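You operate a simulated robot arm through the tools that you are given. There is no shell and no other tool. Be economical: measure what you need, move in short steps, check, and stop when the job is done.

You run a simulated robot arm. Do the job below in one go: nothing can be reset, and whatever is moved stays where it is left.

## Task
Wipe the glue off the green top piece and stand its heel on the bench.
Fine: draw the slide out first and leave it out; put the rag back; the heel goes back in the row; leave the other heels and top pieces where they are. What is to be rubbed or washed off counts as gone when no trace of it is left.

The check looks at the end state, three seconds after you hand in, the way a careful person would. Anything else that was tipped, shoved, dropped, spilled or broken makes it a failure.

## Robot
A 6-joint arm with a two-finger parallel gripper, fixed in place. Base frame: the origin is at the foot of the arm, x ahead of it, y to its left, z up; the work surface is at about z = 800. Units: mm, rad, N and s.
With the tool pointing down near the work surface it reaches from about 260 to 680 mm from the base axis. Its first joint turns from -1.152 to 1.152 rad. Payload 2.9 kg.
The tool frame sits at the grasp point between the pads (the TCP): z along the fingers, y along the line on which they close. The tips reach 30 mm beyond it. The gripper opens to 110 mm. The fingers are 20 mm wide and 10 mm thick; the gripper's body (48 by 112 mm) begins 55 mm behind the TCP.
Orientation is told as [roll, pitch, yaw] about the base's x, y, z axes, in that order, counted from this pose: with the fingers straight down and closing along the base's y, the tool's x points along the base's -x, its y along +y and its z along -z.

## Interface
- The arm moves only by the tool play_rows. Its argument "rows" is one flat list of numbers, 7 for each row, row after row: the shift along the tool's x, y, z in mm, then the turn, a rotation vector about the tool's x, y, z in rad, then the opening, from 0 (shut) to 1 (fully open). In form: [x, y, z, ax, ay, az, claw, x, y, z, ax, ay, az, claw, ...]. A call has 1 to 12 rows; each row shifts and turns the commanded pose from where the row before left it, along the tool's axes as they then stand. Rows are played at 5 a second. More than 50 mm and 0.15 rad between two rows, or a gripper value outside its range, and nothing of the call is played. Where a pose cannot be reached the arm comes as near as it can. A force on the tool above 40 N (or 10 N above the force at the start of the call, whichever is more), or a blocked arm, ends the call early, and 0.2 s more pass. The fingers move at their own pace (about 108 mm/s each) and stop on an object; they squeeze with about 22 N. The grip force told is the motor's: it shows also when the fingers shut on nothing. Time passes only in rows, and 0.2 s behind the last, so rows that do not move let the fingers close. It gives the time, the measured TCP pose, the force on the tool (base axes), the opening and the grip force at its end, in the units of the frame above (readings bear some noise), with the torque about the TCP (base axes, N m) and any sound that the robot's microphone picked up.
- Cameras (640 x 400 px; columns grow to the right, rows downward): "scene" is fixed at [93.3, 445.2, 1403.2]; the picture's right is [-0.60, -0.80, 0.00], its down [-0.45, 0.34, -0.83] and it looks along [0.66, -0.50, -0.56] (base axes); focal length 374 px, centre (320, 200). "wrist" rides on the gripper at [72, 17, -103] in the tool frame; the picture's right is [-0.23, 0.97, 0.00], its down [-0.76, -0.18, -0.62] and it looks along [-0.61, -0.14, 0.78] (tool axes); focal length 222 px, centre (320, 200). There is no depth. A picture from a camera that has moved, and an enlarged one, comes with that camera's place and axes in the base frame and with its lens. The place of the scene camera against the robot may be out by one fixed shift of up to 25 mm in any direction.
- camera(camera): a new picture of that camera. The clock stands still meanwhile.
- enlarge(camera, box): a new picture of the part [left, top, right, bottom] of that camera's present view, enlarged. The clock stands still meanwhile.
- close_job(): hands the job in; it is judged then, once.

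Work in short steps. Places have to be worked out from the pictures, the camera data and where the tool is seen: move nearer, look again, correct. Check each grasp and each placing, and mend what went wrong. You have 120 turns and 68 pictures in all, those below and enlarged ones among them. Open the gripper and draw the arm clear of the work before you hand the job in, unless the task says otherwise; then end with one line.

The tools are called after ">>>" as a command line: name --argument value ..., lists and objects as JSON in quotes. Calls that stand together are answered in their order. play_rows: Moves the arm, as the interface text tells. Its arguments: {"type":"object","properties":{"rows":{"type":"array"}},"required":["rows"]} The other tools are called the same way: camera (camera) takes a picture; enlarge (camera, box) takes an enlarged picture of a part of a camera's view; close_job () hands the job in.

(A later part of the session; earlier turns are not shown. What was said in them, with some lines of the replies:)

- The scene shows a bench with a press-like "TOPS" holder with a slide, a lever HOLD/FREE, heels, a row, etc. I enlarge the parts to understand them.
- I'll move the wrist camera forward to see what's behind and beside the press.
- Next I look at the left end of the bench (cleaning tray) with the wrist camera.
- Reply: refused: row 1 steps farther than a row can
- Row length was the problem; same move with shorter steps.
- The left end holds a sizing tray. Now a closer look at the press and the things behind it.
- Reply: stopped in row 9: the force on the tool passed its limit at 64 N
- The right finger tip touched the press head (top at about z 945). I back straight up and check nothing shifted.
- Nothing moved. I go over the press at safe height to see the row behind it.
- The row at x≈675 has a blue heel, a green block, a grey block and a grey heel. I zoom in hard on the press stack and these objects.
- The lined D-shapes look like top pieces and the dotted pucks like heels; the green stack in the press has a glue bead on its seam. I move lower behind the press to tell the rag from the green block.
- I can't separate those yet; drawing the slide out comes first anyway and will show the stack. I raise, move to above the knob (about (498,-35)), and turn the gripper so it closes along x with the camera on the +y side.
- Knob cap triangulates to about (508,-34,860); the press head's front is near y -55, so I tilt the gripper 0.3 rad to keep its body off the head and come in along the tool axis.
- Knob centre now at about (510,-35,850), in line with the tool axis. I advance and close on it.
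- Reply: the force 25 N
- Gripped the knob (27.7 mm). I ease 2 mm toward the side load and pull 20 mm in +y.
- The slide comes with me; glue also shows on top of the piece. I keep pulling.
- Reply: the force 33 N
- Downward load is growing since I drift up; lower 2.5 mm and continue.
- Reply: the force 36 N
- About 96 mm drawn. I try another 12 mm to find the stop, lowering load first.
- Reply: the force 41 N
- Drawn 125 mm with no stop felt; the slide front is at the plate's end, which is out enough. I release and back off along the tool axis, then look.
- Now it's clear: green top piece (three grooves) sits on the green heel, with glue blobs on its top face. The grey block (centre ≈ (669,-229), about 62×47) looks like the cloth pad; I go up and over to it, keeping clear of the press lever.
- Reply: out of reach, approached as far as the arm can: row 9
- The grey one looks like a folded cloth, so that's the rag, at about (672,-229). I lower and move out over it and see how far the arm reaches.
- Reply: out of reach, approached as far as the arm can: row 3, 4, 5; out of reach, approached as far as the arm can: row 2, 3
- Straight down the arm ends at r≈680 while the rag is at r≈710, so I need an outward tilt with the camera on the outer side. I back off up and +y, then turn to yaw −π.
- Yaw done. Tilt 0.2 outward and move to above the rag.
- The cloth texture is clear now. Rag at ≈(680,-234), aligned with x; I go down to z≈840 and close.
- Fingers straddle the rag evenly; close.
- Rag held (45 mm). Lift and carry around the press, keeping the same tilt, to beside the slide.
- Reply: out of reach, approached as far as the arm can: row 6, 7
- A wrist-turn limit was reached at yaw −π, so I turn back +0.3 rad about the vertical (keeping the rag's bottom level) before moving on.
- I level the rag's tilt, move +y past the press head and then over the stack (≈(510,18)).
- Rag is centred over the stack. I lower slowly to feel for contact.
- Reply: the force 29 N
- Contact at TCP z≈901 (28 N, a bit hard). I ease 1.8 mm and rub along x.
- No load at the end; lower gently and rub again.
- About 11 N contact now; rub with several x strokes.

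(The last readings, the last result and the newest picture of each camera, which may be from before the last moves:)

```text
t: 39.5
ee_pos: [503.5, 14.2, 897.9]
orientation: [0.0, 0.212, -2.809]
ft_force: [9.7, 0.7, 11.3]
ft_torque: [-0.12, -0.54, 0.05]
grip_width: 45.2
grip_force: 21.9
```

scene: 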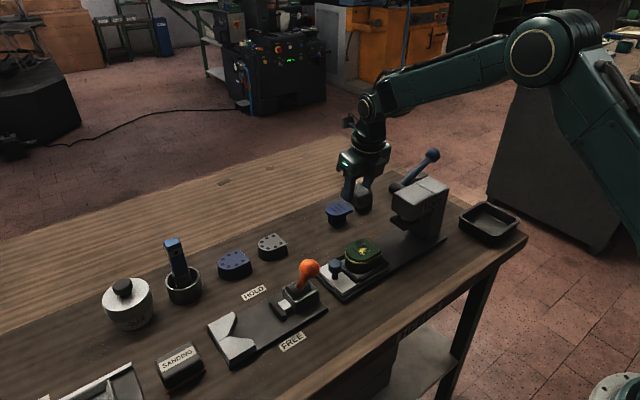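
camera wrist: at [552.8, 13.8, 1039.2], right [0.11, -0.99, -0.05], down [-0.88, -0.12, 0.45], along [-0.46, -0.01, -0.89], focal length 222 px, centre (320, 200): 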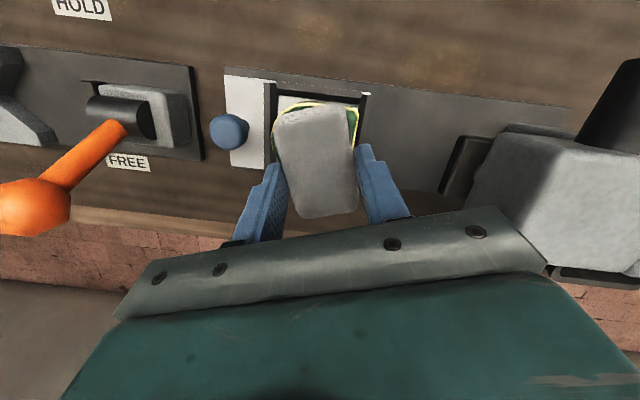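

>>> play_rows --rows '[4, 0, -19.6, 0, 0, 0, 0.25, 8, 0, -39.2, 0, 0, 0, 0.25]'

>>> enlarge --camera "scene" --box '[330, 210, 420, 280]'

```text
t: 40.1
ee_pos: [499.2, 16.8, 957.7]
orientation: [-0.002, 0.202, -2.808]
ft_force: [0.1, 0.7, -1.1]
ft_torque: [-0.01, 0.0, -0.01]
grip_width: 45.0
grip_force: 21.7
```

```text
5.71 times, centred on (375, 245) of scene
camera zoom: at [93.3, 445.2, 1403.2], right [-0.6, -0.8, 0.0], down [-0.45, 0.34, -0.83], along [0.66, -0.5, -0.56], focal length 2136 px, centre (6, -57)
```

zoom: 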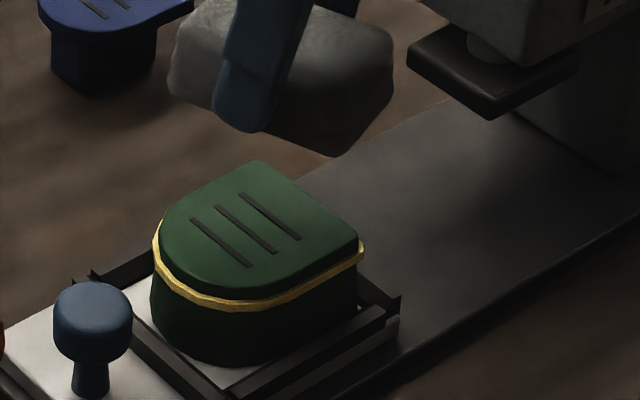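

The face looks clean. I zoom in further to check for remaining specks.

>>> enlarge --camera "scene" --box '[345, 235, 390, 268]'

```text
12.12 times, centred on (368, 252) of scene
camera zoom: at [93.3, 445.2, 1403.2], right [-0.6, -0.8, 0.0], down [-0.45, 0.34, -0.83], along [0.66, -0.5, -0.56], focal length 4531 px, centre (-256, -424)
```

zoom: 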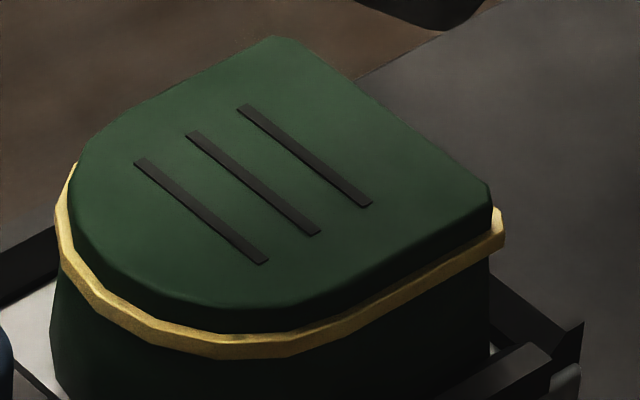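

Clean: the yellow band left is just the joint layer between heel and top piece. I carry the rag back along the reverse path and restore yaw π.

>>> play_rows --rows '[31.5, 11.2, 6.4, 0, 0, 0, 0.25, 31.5, 11.2, 6.4, 0, 0, 0, 0.25, 31.5, 11.2, 6.4, 0, 0, 0, 0.25, -3.7, 41.1, -0.7, 0, 0, 0, 0.25, -3.7, 41.1, -0.7, 0, 0, 0, 0.25, -3.7, 41.1, -0.7, 0, 0, 0, 0.25, -3.7, 41.1, -0.7, 0, 0, 0, 0.25, 0, 0, 0, -0.0224, 0, 0.11, 0.25, 0, 0, 0, -0.0224, 0, 0.11, 0.25, 0, 0, 0, -0.0224, 0, 0.11, 0.25]'

```text
t: 42.4
ee_pos: [642.3, -144.7, 957.9]
orientation: [-0.003, 0.207, 3.136]
ft_force: [-0.1, 0.5, -0.5]
ft_torque: [0.01, 0.03, -0.03]
grip_width: 45.3
grip_force: 21.5
```

>>> play_rows --rows '[2.9, 30, 10.8, 0, 0, 0, 0.25, 2.9, 30, 10.8, 0, 0, 0, 0.25, 5.8, 30.6, 16.5, 0, 0, 0, 0.25, -3.1, 0, 40.2, 0, 0, 0, 0.25, -2.7, 0, 30, 0, 0, 0, 0.25, 0, 0, 0, 0, 0, 0, 0.25]'

```text
t: 43.8
ee_pos: [669.0, -235.4, 851.2]
orientation: [-0.004, 0.206, 3.139]
ft_force: [1.0, 0.5, -0.2]
ft_torque: [0.05, 0.0, 0.04]
grip_width: 44.9
grip_force: 21.8
```

>>> play_rows --rows '[-1, 0, 4.9, 0, 0, 0, 0.25, -0.6, 0, 2.9, 0, 0, 0, 0.25, -0.4, 0, 2, 0, 0, 0, 0.25, 0, 0, 0, 0, 0, 0, 0.25]'

```text
t: 44.8
ee_pos: [669.2, -235.1, 842.2]
orientation: [-0.003, 0.206, 3.138]
ft_force: [-0.2, -0.2, 0.5]
ft_torque: [0.01, 0.0, 0.0]
grip_width: 45.1
grip_force: 22.2
```

>>> play_rows --rows '[-0.4, 0, 2, 0, 0, 0, 0.25, 0, 0, 0, 0, 0, 0, 0.25]'

```text
t: 45.4
ee_pos: [668.9, -235.7, 838.6]
orientation: [-0.004, 0.207, 3.137]
ft_force: [-0.2, -0.1, -0.5]
ft_torque: [0.02, -0.01, -0.02]
grip_width: 45.4
grip_force: 22.0
```

>>> play_rows --rows '[-0.3, 0, 1.5, 0, 0, 0, 0.25, 0, 0, 0, 0, 0, 0, 0.25]'

>>> enlarge --camera "scene" --box '[330, 150, 430, 220]'

```text
t: 46.0
ee_pos: [670.3, -234.0, 838.2]
orientation: [-0.002, 0.205, 3.137]
ft_force: [-0.6, 0.2, 1.3]
ft_torque: [-0.04, 0.01, 0.01]
grip_width: 45.2
grip_force: 21.9
```

```text
5.71 times, centred on (380, 185) of scene
camera zoom: at [93.2, 445.2, 1403.2], right [-0.6, -0.8, 0.0], down [-0.45, 0.34, -0.83], along [0.66, -0.5, -0.56], focal length 2136 px, centre (-23, 286)
```

zoom: 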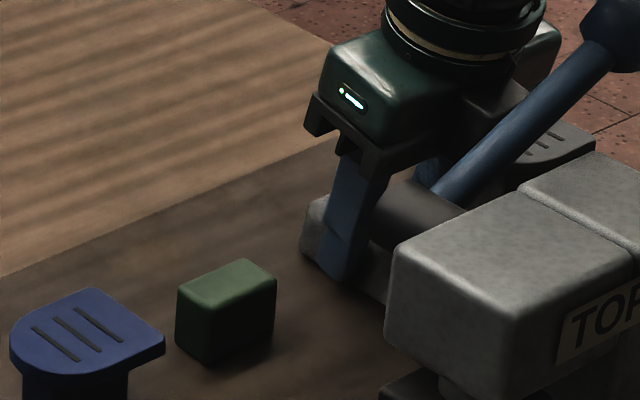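

Nearly touching; 1 mm more, then release and back up along the tool axis.

>>> play_rows --rows '[-0.2, 0, 1, 0, 0, 0, 0.25, 0, 0, 0, 0, 0, 0, 0.65, 0, 0, 0, 0, 0, 0, 0.65, 0, 0, -40, 0, 0, 0, 0.65, 0, 0, -40, 0, 0, 0, 0.65]'

>>> camera --camera "wrist"

```text
t: 47.1
ee_pos: [653.8, -235.7, 915.8]
orientation: [-0.003, 0.205, 3.139]
ft_force: [-0.6, 0.0, -0.4]
ft_torque: [0.0, -0.03, -0.04]
grip_width: 71.5
grip_force: 0.1
```

```text
25 pictures are left
camera wrist: at [703.1, -254.4, 1031.8], right [-0.23, -0.97, -0.05], down [-0.87, 0.18, 0.46], along [-0.43, 0.15, -0.89], focal length 222 px, centre (320, 200)
```

wrist: 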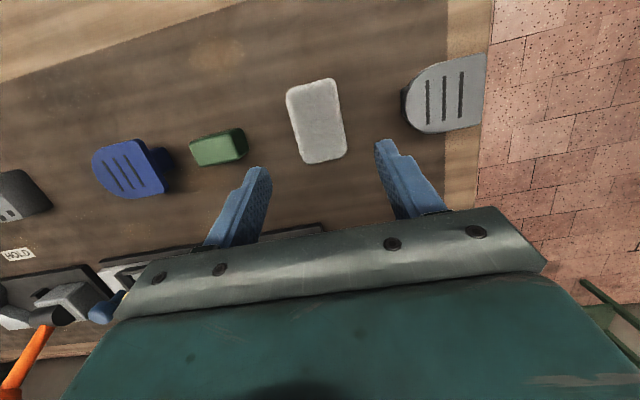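

Rag is back exactly where it was (≈(680,-234)). Next, retreat, untilt and turn back to yaw −π/2 for grasping the heel across x.

>>> play_rows --rows '[-3.8, -43, -21.2, 0, 0, 0, 0.8, -3.8, -43, -21.2, 0, 0, 0, 0.8, 0, 0, 0, 0, -0.103, 0, 0.8, 0, 0, 0, 0, -0.103, 0, 0.8, 0, 0, 0, 0, 0, -0.143, 0.8, 0, 0, 0, 0, 0, -0.143, 0.8, 0, 0, 0, 0, 0, -0.143, 0.8, 0, 0, 0, 0, 0, -0.143, 0.8, 0, 0, 0, 0, 0, -0.143, 0.8]'

>>> play_rows --rows '[0, 0, 0, 0, 0, -0.143, 0.8, 0, 0, 0, 0, 0, -0.143, 0.8, 0, 0, 0, 0, 0, -0.143, 0.8, 0, 0, 0, 0, 0, -0.143, 0.8, 0, 0, 0, 0, 0, -0.143, 0.8, 0, 0, 0, 0, 0, -0.141, 0.8]'

```text
t: 49.1
ee_pos: [637.6, -151.4, 956.0]
orientation: [-0.002, 0.001, -2.428]
ft_force: [0.6, 0.2, -0.3]
ft_torque: [0.0, 0.03, 0.01]
grip_width: 87.9
grip_force: 0.0
```

```text
t: 50.5
ee_pos: [637.3, -149.4, 955.6]
orientation: [-0.001, 0.003, -1.57]
ft_force: [-0.8, -0.9, -0.6]
ft_torque: [0.01, 0.01, 0.04]
grip_width: 87.9
grip_force: 0.1
```

>>> play_rows --rows '[45, 0, -11, 0, 0, 0, 0.8, 45, 0, -11, 0, 0, 0, 0.8, 45, 0, -11, 0, 0, 0, 0.8, 45, 0, -11, 0, 0, 0, 0.8, 5, -42, 0, 0, 0, 0, 0.8, 5, -42, 0, 0, 0, 0, 0.8, 5, -42, 0, 0, 0, 0, 0.8]'

>>> camera --camera "wrist"

```text
t: 52.1
ee_pos: [512.4, 46.6, 1000.7]
orientation: [0.0, 0.003, -1.575]
ft_force: [-0.5, 0.1, 0.7]
ft_torque: [-0.02, -0.01, 0.01]
grip_width: 88.2
grip_force: 0.2
```

```text
24 pictures are left
camera wrist: at [529.2, 118.3, 1103.6], right [0.97, -0.23, 0.0], down [-0.18, -0.76, 0.62], along [-0.14, -0.6, -0.78], focal length 222 px, centre (320, 200)
```

wrist: 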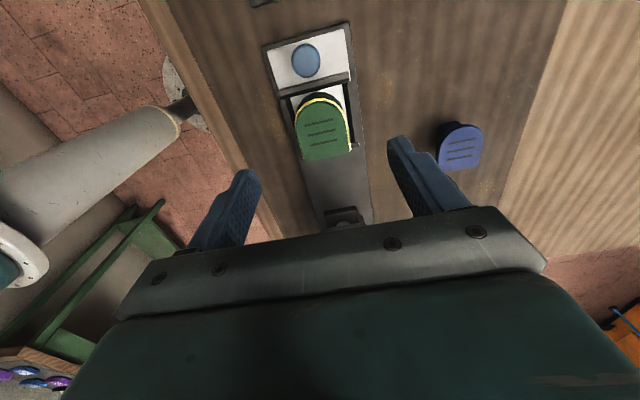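

Stack top: x centre ≈507, 62 wide, y from about -3 to 59. I descend over it at y≈20.

>>> play_rows --rows '[-13, -2.5, 40, 0, 0, 0, 0.8, -13.6, -2.5, 40, 0, 0, 0, 0.8, 0, 0, 36, 0, 0, 0, 0.8]'

>>> camera --camera "wrist"

>>> enlarge --camera "scene" --box '[320, 200, 420, 280]'

```text
t: 53.0
ee_pos: [507.8, 17.2, 882.2]
orientation: [0.001, 0.003, -1.574]
ft_force: [0.5, 0.4, 0.4]
ft_torque: [-0.02, 0.03, 0.01]
grip_width: 88.1
grip_force: 0.0
```

```text
23 pictures are left
camera wrist: at [523.7, 89.1, 985.1], right [0.97, -0.23, 0.0], down [-0.18, -0.76, 0.62], along [-0.14, -0.6, -0.78], focal length 222 px, centre (320, 200)
```

wrist: 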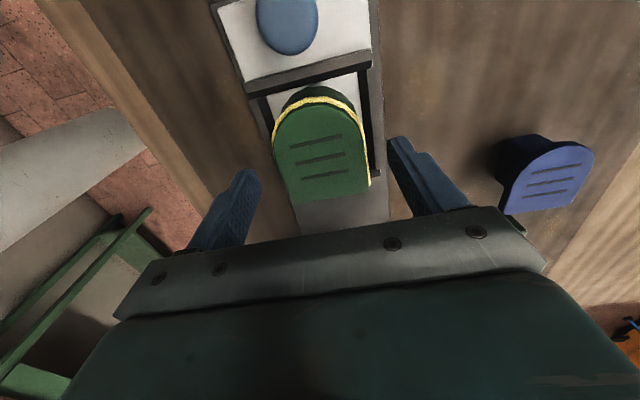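

```text
5.00 times, centred on (370, 240) of scene
camera zoom: at [93.3, 445.1, 1403.2], right [-0.6, -0.8, 0.0], down [-0.45, 0.34, -0.83], along [0.66, -0.5, -0.56], focal length 1869 px, centre (70, 0)
```

zoom: 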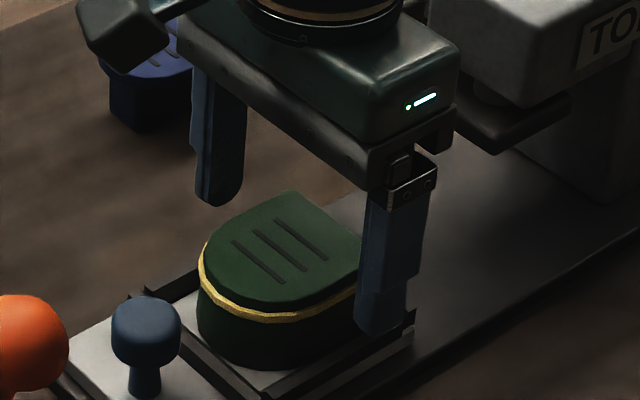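

Aligned within a few mm. I shift 3 mm toward +y, descend to z≈865 (tips ≈835, above the frame rails) and close.

>>> play_rows --rows '[3, -1, 8, 0, 0, 0, 0.8, 0, 0, 9, 0, 0, 0, 0.8, 0, 0, 0, 0, 0, 0, 0.45, 0, 0, 0, 0, 0, 0, 0.45, 0, 0, 0, 0, 0, 0, 0.45]'

>>> camera --camera "wrist"

```text
t: 54.1
ee_pos: [506.7, 21.2, 868.5]
orientation: [0.007, 0.003, -1.575]
ft_force: [19.3, -0.4, 4.3]
ft_torque: [-0.02, -0.69, 0.14]
grip_width: 57.3
grip_force: 22.6
```

```text
21 pictures are left
camera wrist: at [523.9, 92.9, 972.0], right [0.97, -0.23, 0.01], down [-0.18, -0.76, 0.62], along [-0.14, -0.6, -0.79], focal length 222 px, centre (320, 200)
```

wrist: 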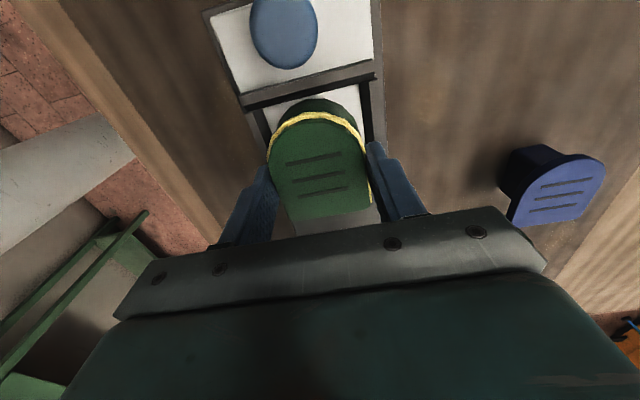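

Gripped at 57 mm with some side load. I ease 2 mm toward +x and lift a little.

>>> play_rows --rows '[0, 2, 0, 0, 0, 0, 0.45, 0, 0, -5, 0, 0, 0, 0.45, 0, 0, -10, 0, 0, 0, 0.45, 0, 0, 0, 0, 0, 0, 0.45]'

>>> enlarge --camera "scene" --box '[320, 200, 420, 280]'

```text
t: 55.1
ee_pos: [506.5, 22.9, 881.1]
orientation: [-0.003, 0.004, -1.575]
ft_force: [0.4, -0.6, -0.7]
ft_torque: [0.02, 0.01, 0.02]
grip_width: 57.2
grip_force: 21.5
```

```text
5.00 times, centred on (370, 240) of scene
camera zoom: at [93.3, 445.2, 1403.2], right [-0.6, -0.8, 0.0], down [-0.45, 0.34, -0.83], along [0.66, -0.5, -0.56], focal length 1869 px, centre (70, 0)
```

zoom: 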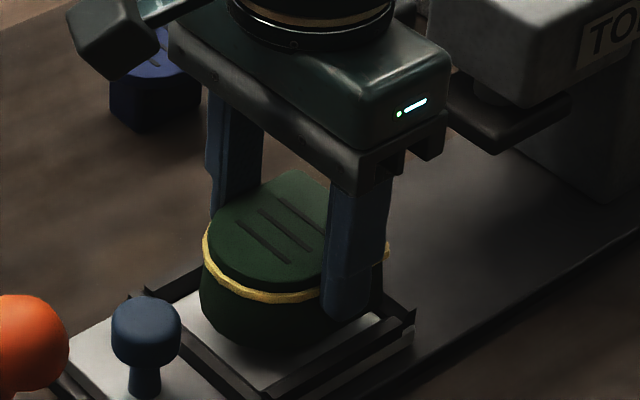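

Lifted cleanly. I raise to about z 905 and carry it toward the row gap around (673, 50).

>>> play_rows --rows '[0, 0, -25, 0, 0, 0, 0.45, 6, 40, 0, 0, 0, 0, 0.45, 6, 40, 0, 0, 0, 0, 0.45, 6, 40, 0, 0, 0, 0, 0.45, 6, 20, 0, 0, 0, 0, 0.45]'

>>> camera --camera "wrist"

>>> camera --camera "scene"

```text
t: 56.4
ee_pos: [649.3, 45.6, 906.4]
orientation: [-0.002, 0.001, -1.574]
ft_force: [0.0, 0.7, 0.2]
ft_torque: [0.0, -0.01, 0.0]
grip_width: 57.2
grip_force: 22.1
```

```text
19 pictures are left
camera wrist: at [665.9, 117.9, 1009.5], right [0.97, -0.23, 0.0], down [-0.18, -0.76, 0.62], along [-0.14, -0.6, -0.78], focal length 222 px, centre (320, 200)
```

wrist: 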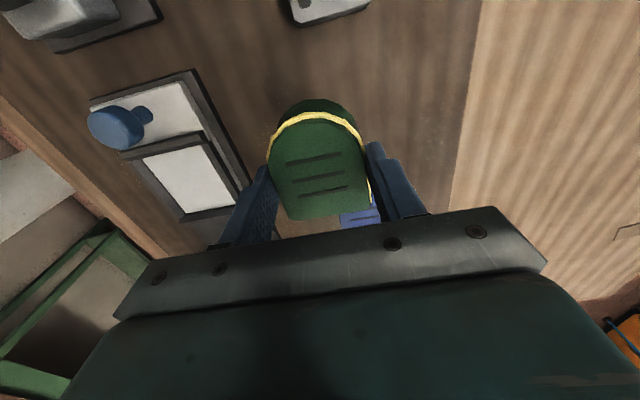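

```text
18 pictures are left
```

scene: 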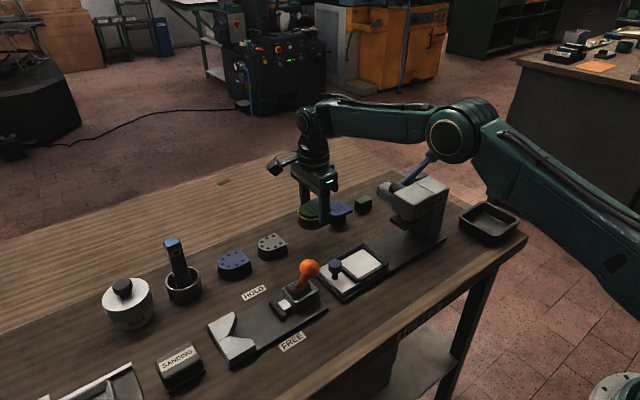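

Gap confirmed between the grey heel (y≈148) and blue top piece (y≈-46). I move out to x≈673 and descend to 872.

>>> play_rows --rows '[1, 12, 5, 0, 0, 0, 0.45, 1, 12, 5, 0, 0, 0, 0.45, 0, 0, 14, 0, 0, 0, 0.45, 0, 0, 10, 0, 0, 0, 0.45, 0, 0, 0, 0, 0, 0, 0.45]'

>>> enlarge --camera "scene" --box '[240, 170, 380, 270]'

```text
t: 57.5
ee_pos: [671.4, 47.0, 873.1]
orientation: [0.0, 0.005, -1.575]
ft_force: [-0.5, -0.2, -0.7]
ft_torque: [0.0, 0.02, 0.0]
grip_width: 57.1
grip_force: 22.3
```

```text
4.00 times, centred on (310, 220) of scene
camera zoom: at [93.3, 445.2, 1403.2], right [-0.6, -0.8, 0.0], down [-0.45, 0.34, -0.83], along [0.66, -0.5, -0.56], focal length 1495 px, centre (360, 120)
```

zoom: 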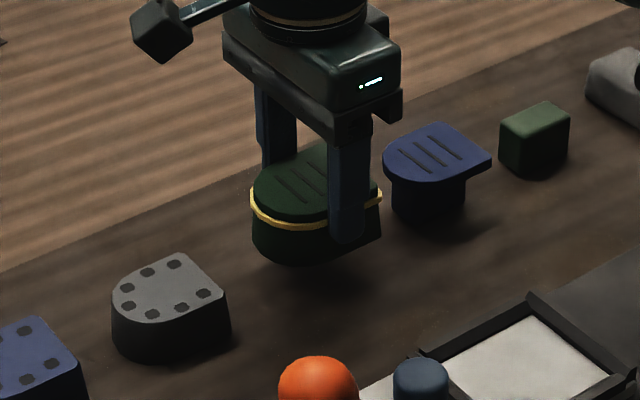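

>>> play_rows --rows '[0, 0, 6, 0, 0, 0, 0.45, 0, 0, 5, 0, 0, 0, 0.45, 0, 0, 4, 0, 0, 0, 0.45, 0, 0, 3, 0, 0, 0, 0.45, 0, 0, 0, 0, 0, 0, 0.45]'

```text
t: 58.8
ee_pos: [671.8, 47.8, 854.6]
orientation: [-0.002, 0.005, -1.574]
ft_force: [0.7, -0.7, -0.5]
ft_torque: [-0.02, 0.03, 0.03]
grip_width: 57.5
grip_force: 22.2
```

>>> play_rows --rows '[0, 0, 3, 0, 0, 0, 0.45, 0, 0, 2, 0, 0, 0, 0.45, 0, 0, 0, 0, 0, 0, 0.45]'

```text
t: 59.5
ee_pos: [671.8, 47.4, 849.2]
orientation: [0.001, 0.005, -1.573]
ft_force: [-0.5, -0.4, 0.1]
ft_torque: [0.0, 0.03, 0.03]
grip_width: 57.1
grip_force: 21.8
```

>>> play_rows --rows '[0, 0, 2, 0, 0, 0, 0.45, 0, 0, 0, 0, 0, 0, 0.45]'

>>> enlarge --camera "scene" --box '[280, 190, 350, 240]'

```text
t: 60.1
ee_pos: [672.0, 47.7, 846.6]
orientation: [0.0, 0.004, -1.574]
ft_force: [0.0, -1.1, 0.0]
ft_torque: [0.02, -0.02, 0.0]
grip_width: 57.0
grip_force: 22.4
```

```text
8.00 times, centred on (315, 215) of scene
camera zoom: at [93.3, 445.2, 1403.2], right [-0.6, -0.8, 0.0], down [-0.45, 0.34, -0.83], along [0.66, -0.5, -0.56], focal length 2990 px, centre (360, 80)
```

zoom: 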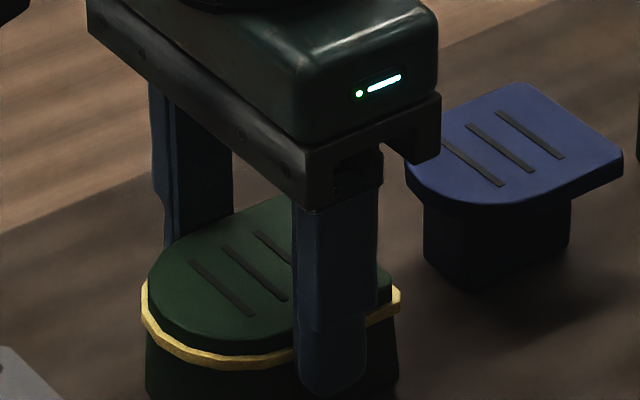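

Not touching yet; keep lowering in small steps.

>>> play_rows --rows '[0, 0, 1.5, 0, 0, 0, 0.45, 0, 0, 1.5, 0, 0, 0, 0.45, 0, 0, 0, 0, 0, 0, 0.45]'

```text
t: 61.0
ee_pos: [672.9, 47.7, 847.4]
orientation: [0.002, 0.003, -1.572]
ft_force: [-0.6, 2.5, 6.3]
ft_torque: [0.05, 0.27, -0.08]
grip_width: 57.0
grip_force: 21.6
```

Contact at 6 N. Release and rise straight up.

>>> play_rows --rows '[0, 0, -0.8, 0, 0, 0, 0.45, 0, 0, 0, 0, 0, 0, 0.75, 0, 0, 0, 0, 0, 0, 0.75, 0, 0, -20, 0, 0, 0, 0.75, 0, 0, -30, 0, 0, 0, 0.75]'

>>> camera --camera "wrist"

>>> enlarge --camera "scene" --box '[240, 170, 380, 270]'

```text
t: 62.1
ee_pos: [672.2, 46.1, 897.9]
orientation: [0.001, 0.004, -1.574]
ft_force: [-0.7, -0.1, 0.3]
ft_torque: [-0.03, -0.03, 0.02]
grip_width: 82.5
grip_force: 0.0
```

```text
15 pictures are left
camera wrist: at [690.1, 117.9, 1000.2], right [0.97, -0.23, 0.0], down [-0.18, -0.76, 0.62], along [-0.14, -0.6, -0.78], focal length 222 px, centre (320, 200)
```

wrist: 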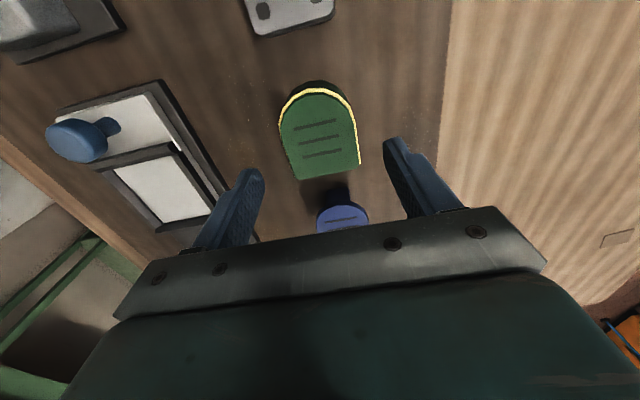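

```text
4.00 times, centred on (310, 220) of scene
camera zoom: at [93.3, 445.2, 1403.2], right [-0.6, -0.8, 0.0], down [-0.45, 0.34, -0.83], along [0.66, -0.5, -0.56], focal length 1495 px, centre (360, 120)
```

zoom: 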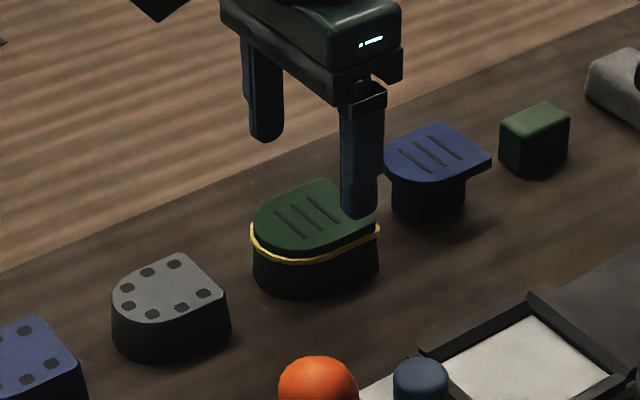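

The heel stands upright in the row. I withdraw the arm up and inward and check the whole scene.

>>> play_rows --rows '[0, -15, -45, 0, 0, 0, 0.75, 0, -20, -45, 0, 0, 0, 0.75, 0, -40, -25, 0, 0, 0, 0.75, 0, -45, 0, 0, 0, 0, 0.75, 0, -45, 0, 0, 0, 0, 0.75, 0, -45, -10, 0, 0, 0, 0.75, 0, -45, -10, 0, 0, 0, 0.75, 0, -40, 0, 0, 0, 0, 0.75]'

>>> camera --camera "scene"

>>> enlarge --camera "scene" --box '[260, 170, 440, 300]'

```text
t: 64.0
ee_pos: [376.7, 47.5, 1030.7]
orientation: [0.001, 0.003, -1.574]
ft_force: [-0.6, 0.7, -0.5]
ft_torque: [0.01, -0.01, -0.01]
grip_width: 82.5
grip_force: 0.0
```

```text
13 pictures are left
```

scene: 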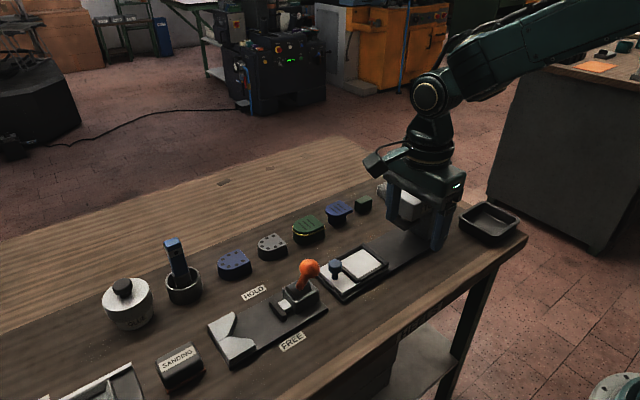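

```text
3.08 times, centred on (350, 235) of scene
camera zoom: at [93.3, 445.1, 1403.2], right [-0.6, -0.8, 0.0], down [-0.45, 0.34, -0.83], along [0.66, -0.5, -0.56], focal length 1150 px, centre (228, 92)
```

zoom: 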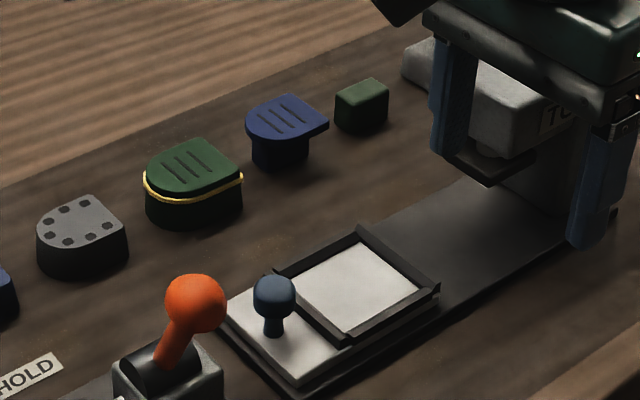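

The face is clean, the heel is in the row gap, the slide is out, the rag is back and the other pieces look undisturbed. The gripper is open and clear of the work, so I hand in.

>>> close_job

```text
The job is handed in.
```

The slide is out. I wiped the glue spots off the face of the green top piece and put the rag back. The heel stands in its row gap, with its top piece still on it. I left the thin yellow band at the seam, judging it to be the joint itself. An early move tapped the press head with one finger; pictures after it showed nothing shifted.
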